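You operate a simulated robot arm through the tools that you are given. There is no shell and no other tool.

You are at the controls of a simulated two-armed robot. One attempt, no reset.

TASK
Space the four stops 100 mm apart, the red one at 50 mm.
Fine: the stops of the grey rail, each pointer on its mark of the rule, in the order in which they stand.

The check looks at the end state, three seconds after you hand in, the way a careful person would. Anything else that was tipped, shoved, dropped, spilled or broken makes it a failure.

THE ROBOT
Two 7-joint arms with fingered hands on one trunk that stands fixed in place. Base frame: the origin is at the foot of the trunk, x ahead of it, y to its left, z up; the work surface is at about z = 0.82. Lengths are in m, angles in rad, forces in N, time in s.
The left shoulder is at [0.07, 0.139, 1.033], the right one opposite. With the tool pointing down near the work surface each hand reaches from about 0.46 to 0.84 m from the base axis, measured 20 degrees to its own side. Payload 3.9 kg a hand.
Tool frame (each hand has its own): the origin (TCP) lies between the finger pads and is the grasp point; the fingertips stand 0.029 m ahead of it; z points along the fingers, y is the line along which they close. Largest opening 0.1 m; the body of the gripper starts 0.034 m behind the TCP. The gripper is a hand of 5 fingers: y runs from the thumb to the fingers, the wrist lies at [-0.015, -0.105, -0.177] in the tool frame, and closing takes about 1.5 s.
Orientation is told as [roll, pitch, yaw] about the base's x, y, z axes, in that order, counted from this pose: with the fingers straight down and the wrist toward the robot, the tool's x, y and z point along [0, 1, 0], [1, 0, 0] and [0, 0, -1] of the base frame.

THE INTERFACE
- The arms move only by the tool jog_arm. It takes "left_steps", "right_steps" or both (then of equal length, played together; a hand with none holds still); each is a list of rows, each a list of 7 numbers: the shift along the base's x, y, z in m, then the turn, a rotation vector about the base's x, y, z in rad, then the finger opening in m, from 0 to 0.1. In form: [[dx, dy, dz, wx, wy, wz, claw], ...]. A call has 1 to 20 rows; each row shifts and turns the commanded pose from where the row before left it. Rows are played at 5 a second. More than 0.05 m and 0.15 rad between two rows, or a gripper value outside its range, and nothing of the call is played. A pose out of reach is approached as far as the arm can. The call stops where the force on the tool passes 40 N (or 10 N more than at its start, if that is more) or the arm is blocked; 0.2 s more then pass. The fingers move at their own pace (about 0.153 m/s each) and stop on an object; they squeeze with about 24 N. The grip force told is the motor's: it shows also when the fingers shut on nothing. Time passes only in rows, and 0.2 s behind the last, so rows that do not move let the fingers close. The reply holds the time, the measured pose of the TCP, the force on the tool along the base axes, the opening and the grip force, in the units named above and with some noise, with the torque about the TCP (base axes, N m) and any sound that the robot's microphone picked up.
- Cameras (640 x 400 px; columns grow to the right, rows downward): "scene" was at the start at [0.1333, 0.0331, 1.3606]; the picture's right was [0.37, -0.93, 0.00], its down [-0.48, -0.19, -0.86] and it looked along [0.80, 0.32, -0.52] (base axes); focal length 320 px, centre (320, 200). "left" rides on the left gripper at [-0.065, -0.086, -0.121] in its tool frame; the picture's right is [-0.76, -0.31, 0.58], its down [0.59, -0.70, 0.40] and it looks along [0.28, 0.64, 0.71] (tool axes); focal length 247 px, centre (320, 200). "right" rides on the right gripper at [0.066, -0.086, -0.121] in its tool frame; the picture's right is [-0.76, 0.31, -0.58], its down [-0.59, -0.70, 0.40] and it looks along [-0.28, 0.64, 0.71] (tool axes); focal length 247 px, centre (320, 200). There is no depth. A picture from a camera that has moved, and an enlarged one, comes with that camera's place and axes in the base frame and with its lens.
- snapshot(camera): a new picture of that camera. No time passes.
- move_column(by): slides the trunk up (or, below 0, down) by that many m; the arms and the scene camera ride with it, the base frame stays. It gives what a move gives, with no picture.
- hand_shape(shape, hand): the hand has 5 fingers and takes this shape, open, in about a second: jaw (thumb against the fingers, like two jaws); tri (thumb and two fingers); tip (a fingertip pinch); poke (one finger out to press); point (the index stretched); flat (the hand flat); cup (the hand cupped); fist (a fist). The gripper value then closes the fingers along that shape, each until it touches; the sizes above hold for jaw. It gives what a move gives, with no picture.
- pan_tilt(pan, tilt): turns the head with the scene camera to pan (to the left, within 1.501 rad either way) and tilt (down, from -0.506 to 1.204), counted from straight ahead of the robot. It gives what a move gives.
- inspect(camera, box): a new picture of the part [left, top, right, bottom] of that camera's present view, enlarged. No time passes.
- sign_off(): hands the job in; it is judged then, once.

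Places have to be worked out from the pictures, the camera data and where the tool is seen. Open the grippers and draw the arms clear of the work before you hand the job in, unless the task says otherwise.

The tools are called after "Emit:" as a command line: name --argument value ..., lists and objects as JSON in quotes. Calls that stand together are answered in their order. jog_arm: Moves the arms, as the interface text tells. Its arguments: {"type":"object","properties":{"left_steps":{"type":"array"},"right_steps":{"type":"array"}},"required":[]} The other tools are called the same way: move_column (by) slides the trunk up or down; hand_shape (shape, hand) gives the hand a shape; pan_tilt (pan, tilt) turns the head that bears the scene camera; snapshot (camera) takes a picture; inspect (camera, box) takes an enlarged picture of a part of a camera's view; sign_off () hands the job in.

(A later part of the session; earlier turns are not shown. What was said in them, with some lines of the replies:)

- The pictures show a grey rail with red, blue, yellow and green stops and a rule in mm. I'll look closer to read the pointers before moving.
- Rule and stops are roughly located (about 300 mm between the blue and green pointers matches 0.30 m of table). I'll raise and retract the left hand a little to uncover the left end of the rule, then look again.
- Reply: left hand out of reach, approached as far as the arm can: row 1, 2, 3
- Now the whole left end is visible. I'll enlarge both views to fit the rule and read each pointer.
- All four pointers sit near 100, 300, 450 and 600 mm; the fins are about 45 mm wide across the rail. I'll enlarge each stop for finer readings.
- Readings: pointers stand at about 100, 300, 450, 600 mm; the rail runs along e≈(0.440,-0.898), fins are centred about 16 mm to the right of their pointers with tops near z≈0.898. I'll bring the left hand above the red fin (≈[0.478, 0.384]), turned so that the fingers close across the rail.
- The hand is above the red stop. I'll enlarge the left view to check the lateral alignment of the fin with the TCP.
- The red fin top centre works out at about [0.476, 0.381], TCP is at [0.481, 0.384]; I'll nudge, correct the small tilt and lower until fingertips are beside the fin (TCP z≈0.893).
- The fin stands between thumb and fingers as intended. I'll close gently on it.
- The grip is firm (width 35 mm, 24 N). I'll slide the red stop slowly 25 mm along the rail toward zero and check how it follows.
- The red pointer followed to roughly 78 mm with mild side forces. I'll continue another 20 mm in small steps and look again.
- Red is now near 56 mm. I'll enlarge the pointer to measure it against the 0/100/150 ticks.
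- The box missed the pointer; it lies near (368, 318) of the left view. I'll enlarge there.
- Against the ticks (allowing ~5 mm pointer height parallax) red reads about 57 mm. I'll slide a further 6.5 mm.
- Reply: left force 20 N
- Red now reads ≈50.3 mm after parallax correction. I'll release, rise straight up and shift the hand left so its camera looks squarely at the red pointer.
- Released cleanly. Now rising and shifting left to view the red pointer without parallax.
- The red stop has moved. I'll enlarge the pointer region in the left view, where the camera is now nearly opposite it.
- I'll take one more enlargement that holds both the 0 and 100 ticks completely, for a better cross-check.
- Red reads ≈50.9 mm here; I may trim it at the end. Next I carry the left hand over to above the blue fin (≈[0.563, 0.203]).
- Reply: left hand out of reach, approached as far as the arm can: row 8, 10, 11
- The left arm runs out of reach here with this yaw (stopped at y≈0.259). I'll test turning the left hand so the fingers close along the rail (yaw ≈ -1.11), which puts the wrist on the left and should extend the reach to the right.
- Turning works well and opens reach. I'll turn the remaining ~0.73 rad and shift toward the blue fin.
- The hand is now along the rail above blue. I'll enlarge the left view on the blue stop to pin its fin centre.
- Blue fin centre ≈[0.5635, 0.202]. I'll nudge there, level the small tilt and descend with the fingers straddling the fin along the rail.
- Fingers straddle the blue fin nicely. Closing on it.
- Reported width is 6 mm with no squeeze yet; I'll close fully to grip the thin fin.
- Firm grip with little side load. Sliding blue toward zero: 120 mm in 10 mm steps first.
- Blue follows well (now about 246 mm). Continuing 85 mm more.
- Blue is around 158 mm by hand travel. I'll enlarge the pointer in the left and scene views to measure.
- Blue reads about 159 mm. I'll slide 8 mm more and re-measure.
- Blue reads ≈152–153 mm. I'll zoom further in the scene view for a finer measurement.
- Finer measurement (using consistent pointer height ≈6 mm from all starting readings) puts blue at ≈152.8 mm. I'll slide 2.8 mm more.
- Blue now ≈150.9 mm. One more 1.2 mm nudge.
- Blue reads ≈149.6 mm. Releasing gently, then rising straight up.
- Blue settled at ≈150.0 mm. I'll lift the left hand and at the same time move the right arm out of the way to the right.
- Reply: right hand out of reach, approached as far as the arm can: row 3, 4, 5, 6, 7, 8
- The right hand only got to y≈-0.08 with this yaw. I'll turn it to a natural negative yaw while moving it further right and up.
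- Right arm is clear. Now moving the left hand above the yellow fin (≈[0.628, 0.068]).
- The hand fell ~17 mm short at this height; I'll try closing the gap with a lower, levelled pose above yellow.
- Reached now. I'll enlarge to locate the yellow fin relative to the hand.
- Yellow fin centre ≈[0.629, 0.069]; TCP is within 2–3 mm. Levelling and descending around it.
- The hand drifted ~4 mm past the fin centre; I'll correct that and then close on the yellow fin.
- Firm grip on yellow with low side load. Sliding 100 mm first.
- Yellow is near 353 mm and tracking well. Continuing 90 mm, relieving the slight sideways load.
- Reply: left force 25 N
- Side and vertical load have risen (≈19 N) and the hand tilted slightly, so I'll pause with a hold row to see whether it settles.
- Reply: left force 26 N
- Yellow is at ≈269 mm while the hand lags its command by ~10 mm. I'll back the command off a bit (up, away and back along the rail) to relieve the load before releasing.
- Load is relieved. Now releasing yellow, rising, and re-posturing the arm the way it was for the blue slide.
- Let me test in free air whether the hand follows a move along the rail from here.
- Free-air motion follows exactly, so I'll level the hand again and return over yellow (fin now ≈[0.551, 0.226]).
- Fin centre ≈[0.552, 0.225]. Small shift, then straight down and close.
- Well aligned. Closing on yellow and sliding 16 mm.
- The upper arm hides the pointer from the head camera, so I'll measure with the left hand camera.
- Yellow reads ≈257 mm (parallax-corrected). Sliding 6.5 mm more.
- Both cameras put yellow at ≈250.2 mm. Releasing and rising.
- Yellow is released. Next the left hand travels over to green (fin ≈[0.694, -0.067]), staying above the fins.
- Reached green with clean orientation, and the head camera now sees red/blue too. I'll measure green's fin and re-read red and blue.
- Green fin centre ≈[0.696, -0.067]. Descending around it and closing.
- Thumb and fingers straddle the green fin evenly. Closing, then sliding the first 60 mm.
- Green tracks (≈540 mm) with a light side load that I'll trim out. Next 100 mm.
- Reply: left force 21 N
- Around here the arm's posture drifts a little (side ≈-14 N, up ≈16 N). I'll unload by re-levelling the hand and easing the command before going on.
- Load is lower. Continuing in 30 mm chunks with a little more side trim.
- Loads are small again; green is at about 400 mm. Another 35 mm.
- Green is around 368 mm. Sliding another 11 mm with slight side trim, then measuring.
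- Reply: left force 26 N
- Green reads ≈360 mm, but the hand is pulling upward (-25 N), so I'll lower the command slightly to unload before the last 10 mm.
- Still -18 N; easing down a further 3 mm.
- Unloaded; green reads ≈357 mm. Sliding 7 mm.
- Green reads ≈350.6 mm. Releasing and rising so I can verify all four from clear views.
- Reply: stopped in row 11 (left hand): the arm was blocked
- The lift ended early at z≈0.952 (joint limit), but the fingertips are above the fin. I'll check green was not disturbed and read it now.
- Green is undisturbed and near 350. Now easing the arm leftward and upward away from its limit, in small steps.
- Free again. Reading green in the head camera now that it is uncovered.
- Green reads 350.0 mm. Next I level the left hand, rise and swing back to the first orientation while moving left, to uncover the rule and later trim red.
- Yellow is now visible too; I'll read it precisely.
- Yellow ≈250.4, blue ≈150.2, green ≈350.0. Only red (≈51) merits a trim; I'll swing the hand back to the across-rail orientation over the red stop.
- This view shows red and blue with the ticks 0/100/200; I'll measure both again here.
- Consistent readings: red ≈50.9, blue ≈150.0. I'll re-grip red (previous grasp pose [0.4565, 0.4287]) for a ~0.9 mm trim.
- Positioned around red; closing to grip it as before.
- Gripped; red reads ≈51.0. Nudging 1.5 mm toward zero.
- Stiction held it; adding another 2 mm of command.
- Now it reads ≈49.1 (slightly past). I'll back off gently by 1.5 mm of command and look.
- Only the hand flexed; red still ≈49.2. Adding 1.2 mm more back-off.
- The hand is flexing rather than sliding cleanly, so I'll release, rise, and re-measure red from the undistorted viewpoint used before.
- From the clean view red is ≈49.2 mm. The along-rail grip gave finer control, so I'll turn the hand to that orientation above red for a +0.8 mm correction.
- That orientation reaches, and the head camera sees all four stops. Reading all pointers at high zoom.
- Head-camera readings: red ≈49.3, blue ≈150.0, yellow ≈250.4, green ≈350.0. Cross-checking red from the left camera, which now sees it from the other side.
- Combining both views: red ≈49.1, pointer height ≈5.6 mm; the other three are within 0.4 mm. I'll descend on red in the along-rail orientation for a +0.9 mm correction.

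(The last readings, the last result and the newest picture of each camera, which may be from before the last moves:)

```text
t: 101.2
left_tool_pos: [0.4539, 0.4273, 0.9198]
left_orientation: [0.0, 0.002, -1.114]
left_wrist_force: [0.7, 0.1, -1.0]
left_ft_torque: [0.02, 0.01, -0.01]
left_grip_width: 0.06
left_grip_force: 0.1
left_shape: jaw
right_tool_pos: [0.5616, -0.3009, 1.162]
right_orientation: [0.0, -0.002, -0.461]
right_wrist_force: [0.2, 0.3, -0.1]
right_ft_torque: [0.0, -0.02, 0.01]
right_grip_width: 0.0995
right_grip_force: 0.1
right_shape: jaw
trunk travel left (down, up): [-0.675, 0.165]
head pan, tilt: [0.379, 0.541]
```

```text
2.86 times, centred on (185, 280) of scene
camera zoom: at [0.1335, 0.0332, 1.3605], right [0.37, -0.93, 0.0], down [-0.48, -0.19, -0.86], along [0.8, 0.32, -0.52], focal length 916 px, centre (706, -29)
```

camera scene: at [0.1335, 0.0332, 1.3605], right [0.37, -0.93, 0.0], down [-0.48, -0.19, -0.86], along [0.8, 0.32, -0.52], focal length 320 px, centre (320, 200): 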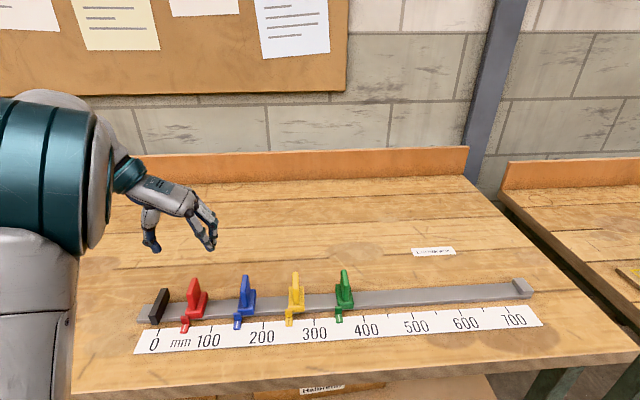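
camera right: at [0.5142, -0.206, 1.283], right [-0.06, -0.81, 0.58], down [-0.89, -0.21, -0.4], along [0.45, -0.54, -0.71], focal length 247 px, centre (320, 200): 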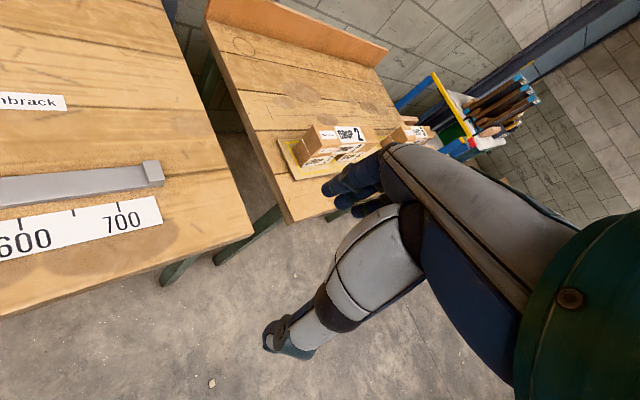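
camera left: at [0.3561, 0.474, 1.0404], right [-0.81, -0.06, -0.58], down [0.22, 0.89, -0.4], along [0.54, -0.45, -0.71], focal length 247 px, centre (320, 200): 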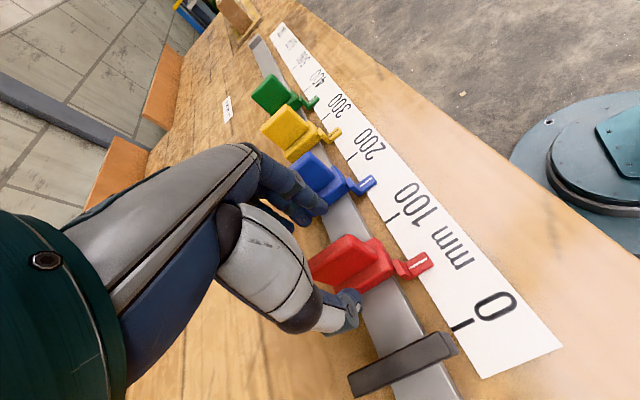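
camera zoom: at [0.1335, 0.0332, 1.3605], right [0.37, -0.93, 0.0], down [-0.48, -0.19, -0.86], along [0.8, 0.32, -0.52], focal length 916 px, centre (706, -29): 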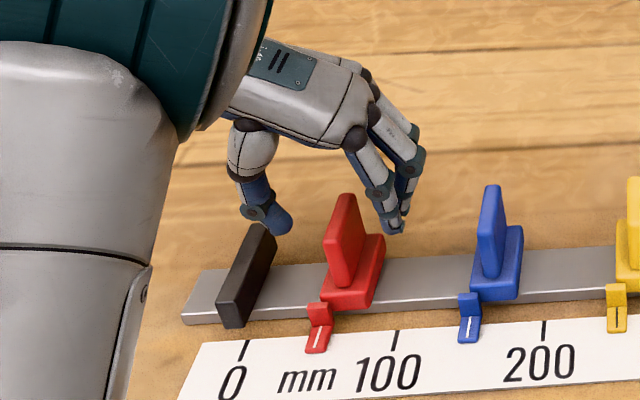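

Thumb has ~30 mm clearance from the dark end plate. Descending the last 26 mm and closing on the red fin.

Emit:
jog_arm --left_steps '[[0, 0, -0.013, 0, 0, 0, 0.06], [0, 0, -0.013, 0, 0, 0, 0.06], [0, 0, 0, 0, 0, 0, 0.06], [0, 0, 0, 0, 0, 0, 0.045], [0, 0, 0, 0, 0, 0, 0.035], [0, 0, 0, 0, 0, 0, 0.025], [0, 0, 0, 0, 0, 0, 0.015], [0, 0, 0, 0, 0, 0, 0.008], [0, 0, 0, 0, 0, 0, 0.004], [0, 0, 0, 0, 0, 0, 0.0], [0, 0, 0, 0, 0, 0, 0.0], [0, 0, 0, 0, 0, 0, 0.0]]'

Emit:
inspect --camera "scene" --box '[150, 312, 214, 352]'

Emit:
inspect --camera "scene" --box '[110, 210, 260, 350]'

```text
t: 103.8
left_tool_pos: [0.4508, 0.426, 0.8957]
left_orientation: [0.0, 0.0, -1.114]
left_wrist_force: [-1.2, 0.9, -1.6]
left_ft_torque: [0.02, 0.04, -0.11]
left_grip_width: 0.006
left_grip_force: 24.6
left_shape: jaw
right_tool_pos: [0.5613, -0.3026, 1.162]
right_orientation: [0.001, -0.001, -0.46]
right_wrist_force: [0.2, -0.3, -0.2]
right_ft_torque: [-0.01, 0.07, 0.0]
right_grip_width: 0.1002
right_grip_force: 0.0
right_shape: jaw
trunk travel left (down, up): [-0.675, 0.165]
head pan, tilt: [0.379, 0.541]
```

```text
10.00 times, centred on (182, 332) of scene
camera zoom: at [0.1334, 0.0332, 1.3605], right [0.37, -0.93, 0.0], down [-0.48, -0.19, -0.86], along [0.8, 0.32, -0.52], focal length 3204 px, centre (1700, -1120)
```

zoom: 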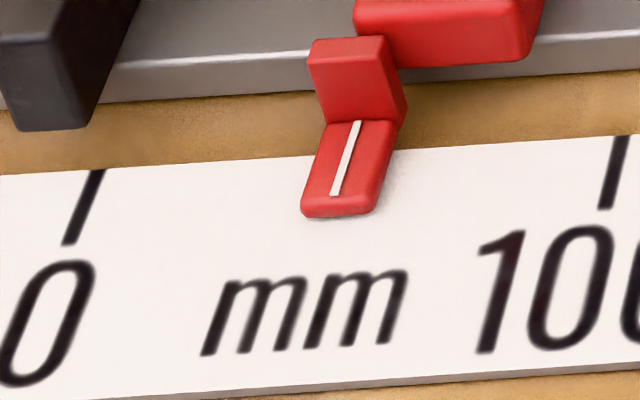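

```text
2.86 times, centred on (185, 280) of scene
camera zoom: at [0.1334, 0.0332, 1.3605], right [0.37, -0.93, 0.0], down [-0.48, -0.19, -0.86], along [0.8, 0.32, -0.52], focal length 916 px, centre (706, -29)
```

zoom: 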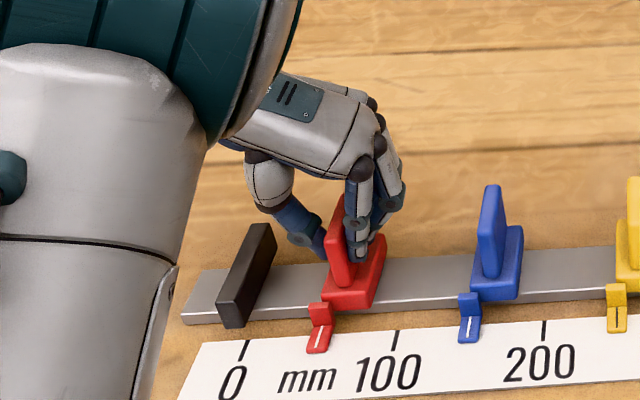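

Closing alone centred it: red now reads ≈49.9 mm. I'll simply release and rise.

Emit:
jog_arm --left_steps '[[0, 0, 0, 0, 0, 0, 0.01], [0, 0, 0, 0, 0, 0, 0.02], [0, 0, 0, 0, 0, 0, 0.035], [0, 0, 0, 0, 0, 0, 0.05], [0, 0, 0, 0, 0, 0, 0.06], [0, 0, 0, 0, 0, 0, 0.06], [0, 0, 0.02, 0, 0, 0, 0.06], [0, 0, 0.03, 0, 0, 0, 0.06], [0, 0, 0.03, 0, 0, 0, 0.06], [0, 0, 0.03, 0, 0, 0, 0.06], [0, 0, 0, 0, 0, 0, 0.06]]'

Emit:
inspect --camera "scene" --box '[150, 312, 214, 352]'

Emit:
snapshot --camera "scene"

Emit:
inspect --camera "left" --box '[380, 225, 540, 345]'

```text
t: 106.2
left_tool_pos: [0.4518, 0.4228, 1.0075]
left_orientation: [0.0, -0.001, -1.112]
left_wrist_force: [0.2, 0.3, -0.4]
left_ft_torque: [-0.01, 0.04, 0.01]
left_grip_width: 0.0596
left_grip_force: 0.0
left_shape: jaw
right_tool_pos: [0.5613, -0.3015, 1.1613]
right_orientation: [0.0, -0.002, -0.462]
right_wrist_force: [-0.2, 0.5, 0.4]
right_ft_torque: [0.01, 0.01, 0.02]
right_grip_width: 0.0998
right_grip_force: 0.2
right_shape: jaw
trunk travel left (down, up): [-0.675, 0.165]
head pan, tilt: [0.379, 0.541]
```

```text
10.00 times, centred on (182, 332) of scene
camera zoom: at [0.1338, 0.0334, 1.3605], right [0.37, -0.93, 0.0], down [-0.48, -0.19, -0.86], along [0.8, 0.32, -0.52], focal length 3204 px, centre (1700, -1120)
```

zoom: 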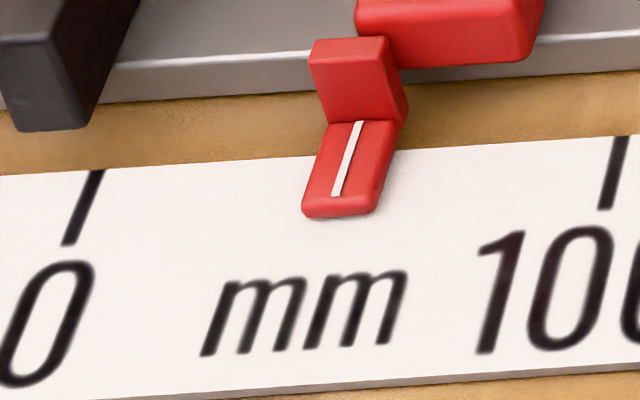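

```text
taken
camera scene: at [0.1338, 0.0334, 1.3605], right [0.37, -0.93, 0.0], down [-0.48, -0.19, -0.86], along [0.8, 0.32, -0.52], focal length 320 px, centre (320, 200)
```

scene: 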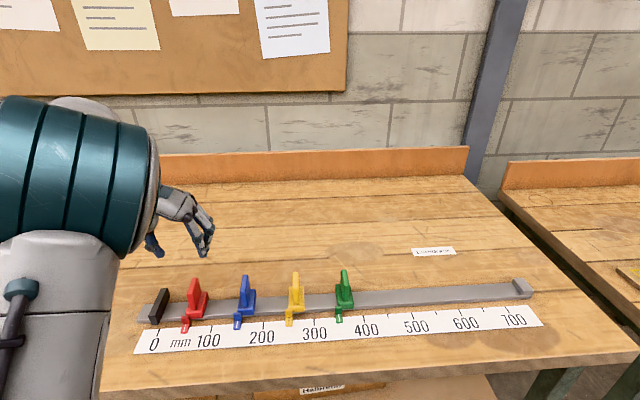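

```text
3.33 times, centred on (460, 285) of left
camera zoom: at [0.3551, 0.4711, 1.1282], right [-0.81, -0.06, -0.58], down [0.22, 0.89, -0.4], along [0.54, -0.45, -0.71], focal length 823 px, centre (-147, -83)
```

zoom: 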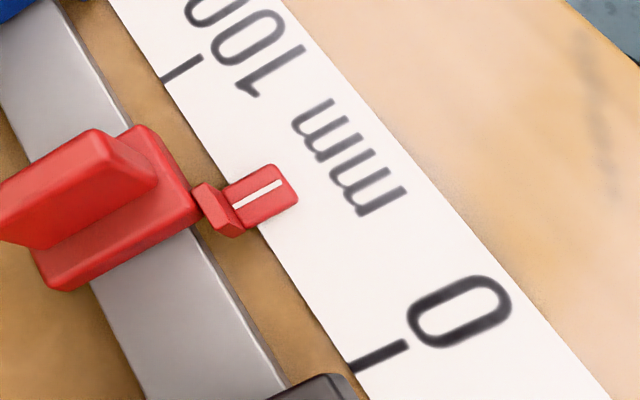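

Red reads 50.0 mm now; all four are on their marks. I'll open the hands and draw the left arm up and away to the left.

Emit:
jog_arm --left_steps '[[0, 0.005, 0.03, 0, 0, 0, 0.07], [0, 0.01, 0.03, 0, 0, 0, 0.08], [-0.005, 0.02, 0.03, 0, 0, 0, 0.1], [-0.01, 0.03, 0.02, 0, 0, 0, 0.1], [-0.01, 0.03, 0.02, 0, 0, 0, 0.1], [-0.01, 0.03, 0, 0, 0, 0, 0.1], [0, 0, 0, 0, 0, 0, 0.1], [0, 0, 0, 0, 0, 0, 0.1]]'

Emit:
snapshot --camera "scene"

Emit:
snapshot --camera "left"

```text
t: 108.0
left_tool_pos: [0.4509, 0.4309, 1.047]
left_orientation: [0.002, -0.001, -1.115]
left_wrist_force: [0.0, -0.2, -0.4]
left_ft_torque: [0.0, -0.03, -0.01]
left_grip_width: 0.0997
left_grip_force: 0.1
left_shape: jaw
left hand out of reach, approached as far as the arm can: row 2, 3, 4, 5, 6
right_tool_pos: [0.5601, -0.3019, 1.1631]
right_orientation: [0.001, -0.002, -0.462]
right_wrist_force: [-1.0, 0.2, 0.1]
right_ft_torque: [-0.02, 0.01, 0.01]
right_grip_width: 0.0998
right_grip_force: 0.1
right_shape: jaw
trunk travel left (down, up): [-0.675, 0.165]
head pan, tilt: [0.379, 0.541]
```

```text
taken
camera scene: at [0.1332, 0.0331, 1.3606], right [0.37, -0.93, 0.0], down [-0.48, -0.19, -0.86], along [0.8, 0.32, -0.52], focal length 320 px, centre (320, 200)
```

scene: 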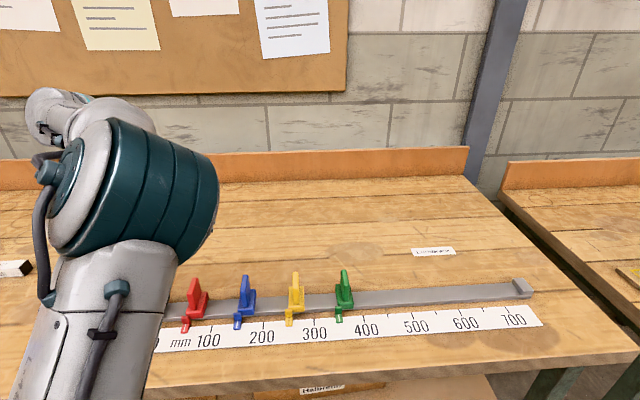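

```text
taken
camera left: at [0.3538, 0.4776, 1.1677], right [-0.81, -0.06, -0.58], down [0.22, 0.89, -0.4], along [0.54, -0.45, -0.71], focal length 247 px, centre (320, 200)
```

left: 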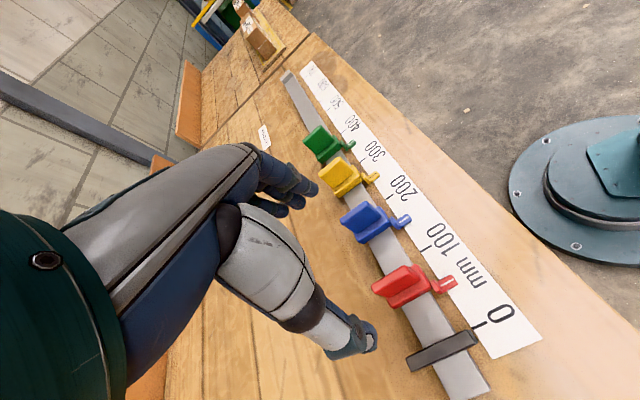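

That yaw limits the retreat; I'll turn the wrist back to the starting yaw while moving up and left.

Emit:
jog_arm --left_steps '[[0, 0.004, 0.004, 0, 0, 0.14, 0.1], [0, 0.006, 0.005, 0, 0, 0.14, 0.1], [0, 0.008, 0.005, 0, 0, 0.14, 0.1], [0, 0.01, 0.006, 0, 0, 0.14, 0.1], [-0.002, 0.012, 0.006, 0, 0, 0.14, 0.1], [-0.002, 0.012, 0.006, 0, 0, 0.14, 0.1], [-0.002, 0.012, 0.006, 0, 0, 0.14, 0.1], [-0.003, 0.012, 0.006, 0, 0, 0.14, 0.1], [-0.003, 0.012, 0.006, 0, 0, 0.14, 0.1], [-0.003, 0.012, 0.006, 0, 0, 0.14, 0.1], [0, 0, 0, 0, 0, 0, 0.1], [0, 0, 0, 0, 0, 0, 0.1]]'

Emit:
snapshot --camera "scene"

Emit:
snapshot --camera "left"

```text
t: 110.6
left_tool_pos: [0.4377, 0.5326, 1.1036]
left_orientation: [0.002, 0.001, 0.286]
left_wrist_force: [0.4, 0.7, 0.1]
left_ft_torque: [0.03, -0.02, -0.01]
left_grip_width: 0.0998
left_grip_force: 0.0
left_shape: jaw
right_tool_pos: [0.5611, -0.3016, 1.1616]
right_orientation: [-0.001, -0.001, -0.464]
right_wrist_force: [-0.8, -0.2, -0.9]
right_ft_torque: [0.0, -0.02, -0.01]
right_grip_width: 0.1
right_grip_force: 0.1
right_shape: jaw
trunk travel left (down, up): [-0.675, 0.165]
head pan, tilt: [0.379, 0.541]
```

```text
taken
camera scene: at [0.1334, 0.0331, 1.3606], right [0.37, -0.93, 0.0], down [-0.48, -0.19, -0.86], along [0.8, 0.32, -0.52], focal length 320 px, centre (320, 200)
```

scene: 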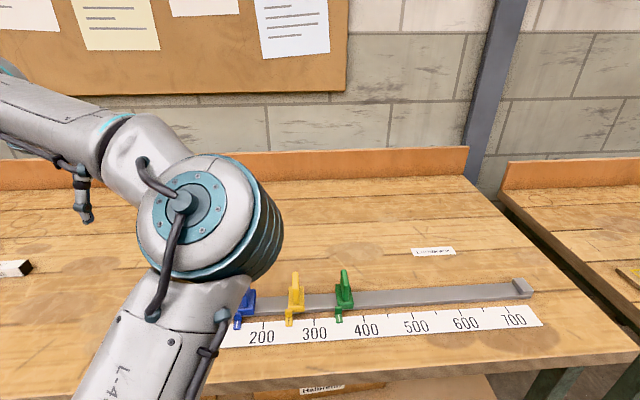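

```text
taken
camera left: at [0.3725, 0.444, 1.2231], right [-0.08, -0.81, -0.58], down [-0.84, 0.37, -0.4], along [0.54, 0.45, -0.71], focal length 247 px, centre (320, 200)
```

left: 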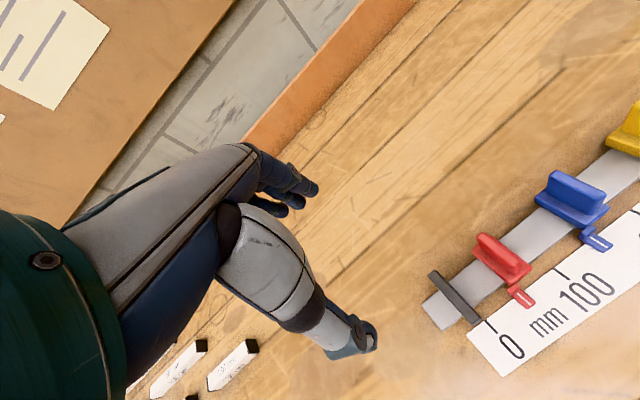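

The arm is up and clear. A final look at the pointers to confirm nothing changed.

Emit:
inspect --camera "left" --box '[465, 225, 625, 345]'

Emit:
inspect --camera "scene" --box '[225, 260, 385, 350]'

```text
3.33 times, centred on (545, 285) of left
camera zoom: at [0.3725, 0.444, 1.2231], right [-0.08, -0.81, -0.58], down [-0.84, 0.37, -0.4], along [0.54, 0.45, -0.71], focal length 823 px, centre (-430, -83)
```

zoom: 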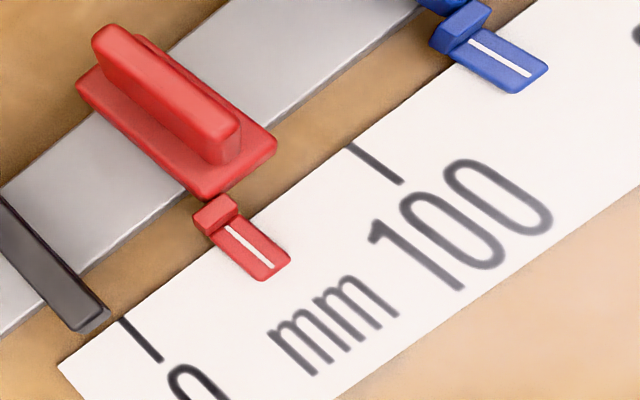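

```text
4.00 times, centred on (305, 305) of scene
camera zoom: at [0.1334, 0.0331, 1.3606], right [0.37, -0.93, 0.0], down [-0.48, -0.19, -0.86], along [0.8, 0.32, -0.52], focal length 1282 px, centre (380, -220)
```

zoom: 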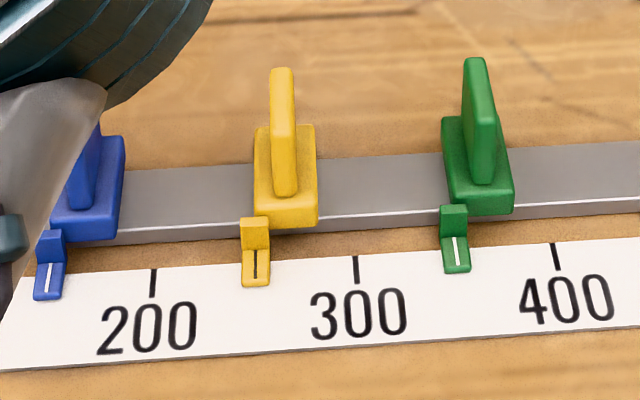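

All four pointers sit on 50, 150, 250 and 350 mm (within about half a millimetre). Both hands are open and clear, and nothing else was touched, so I'm handing in.

Emit:
sign_off

```text
The job is handed in.
```

The four stops are set 100 mm apart in their original order, and I've handed the job in. The handover was accepted, but I haven't seen the check's result.

| Stop | Target | Last reading |
|---|---|---|
| Red | 50 mm | about 50.2 mm |
| Blue | 150 mm | about 150.0 mm |
| Yellow | 250 mm | about 250.4 mm |
| Green | 350 mm | about 350.0 mm |

These readings come from camera pictures corrected for viewing angle, so treat them as good to about half a millimetre.

Both hands are open and the arms are raised clear of the rail. I saw nothing else on the bench disturbed.
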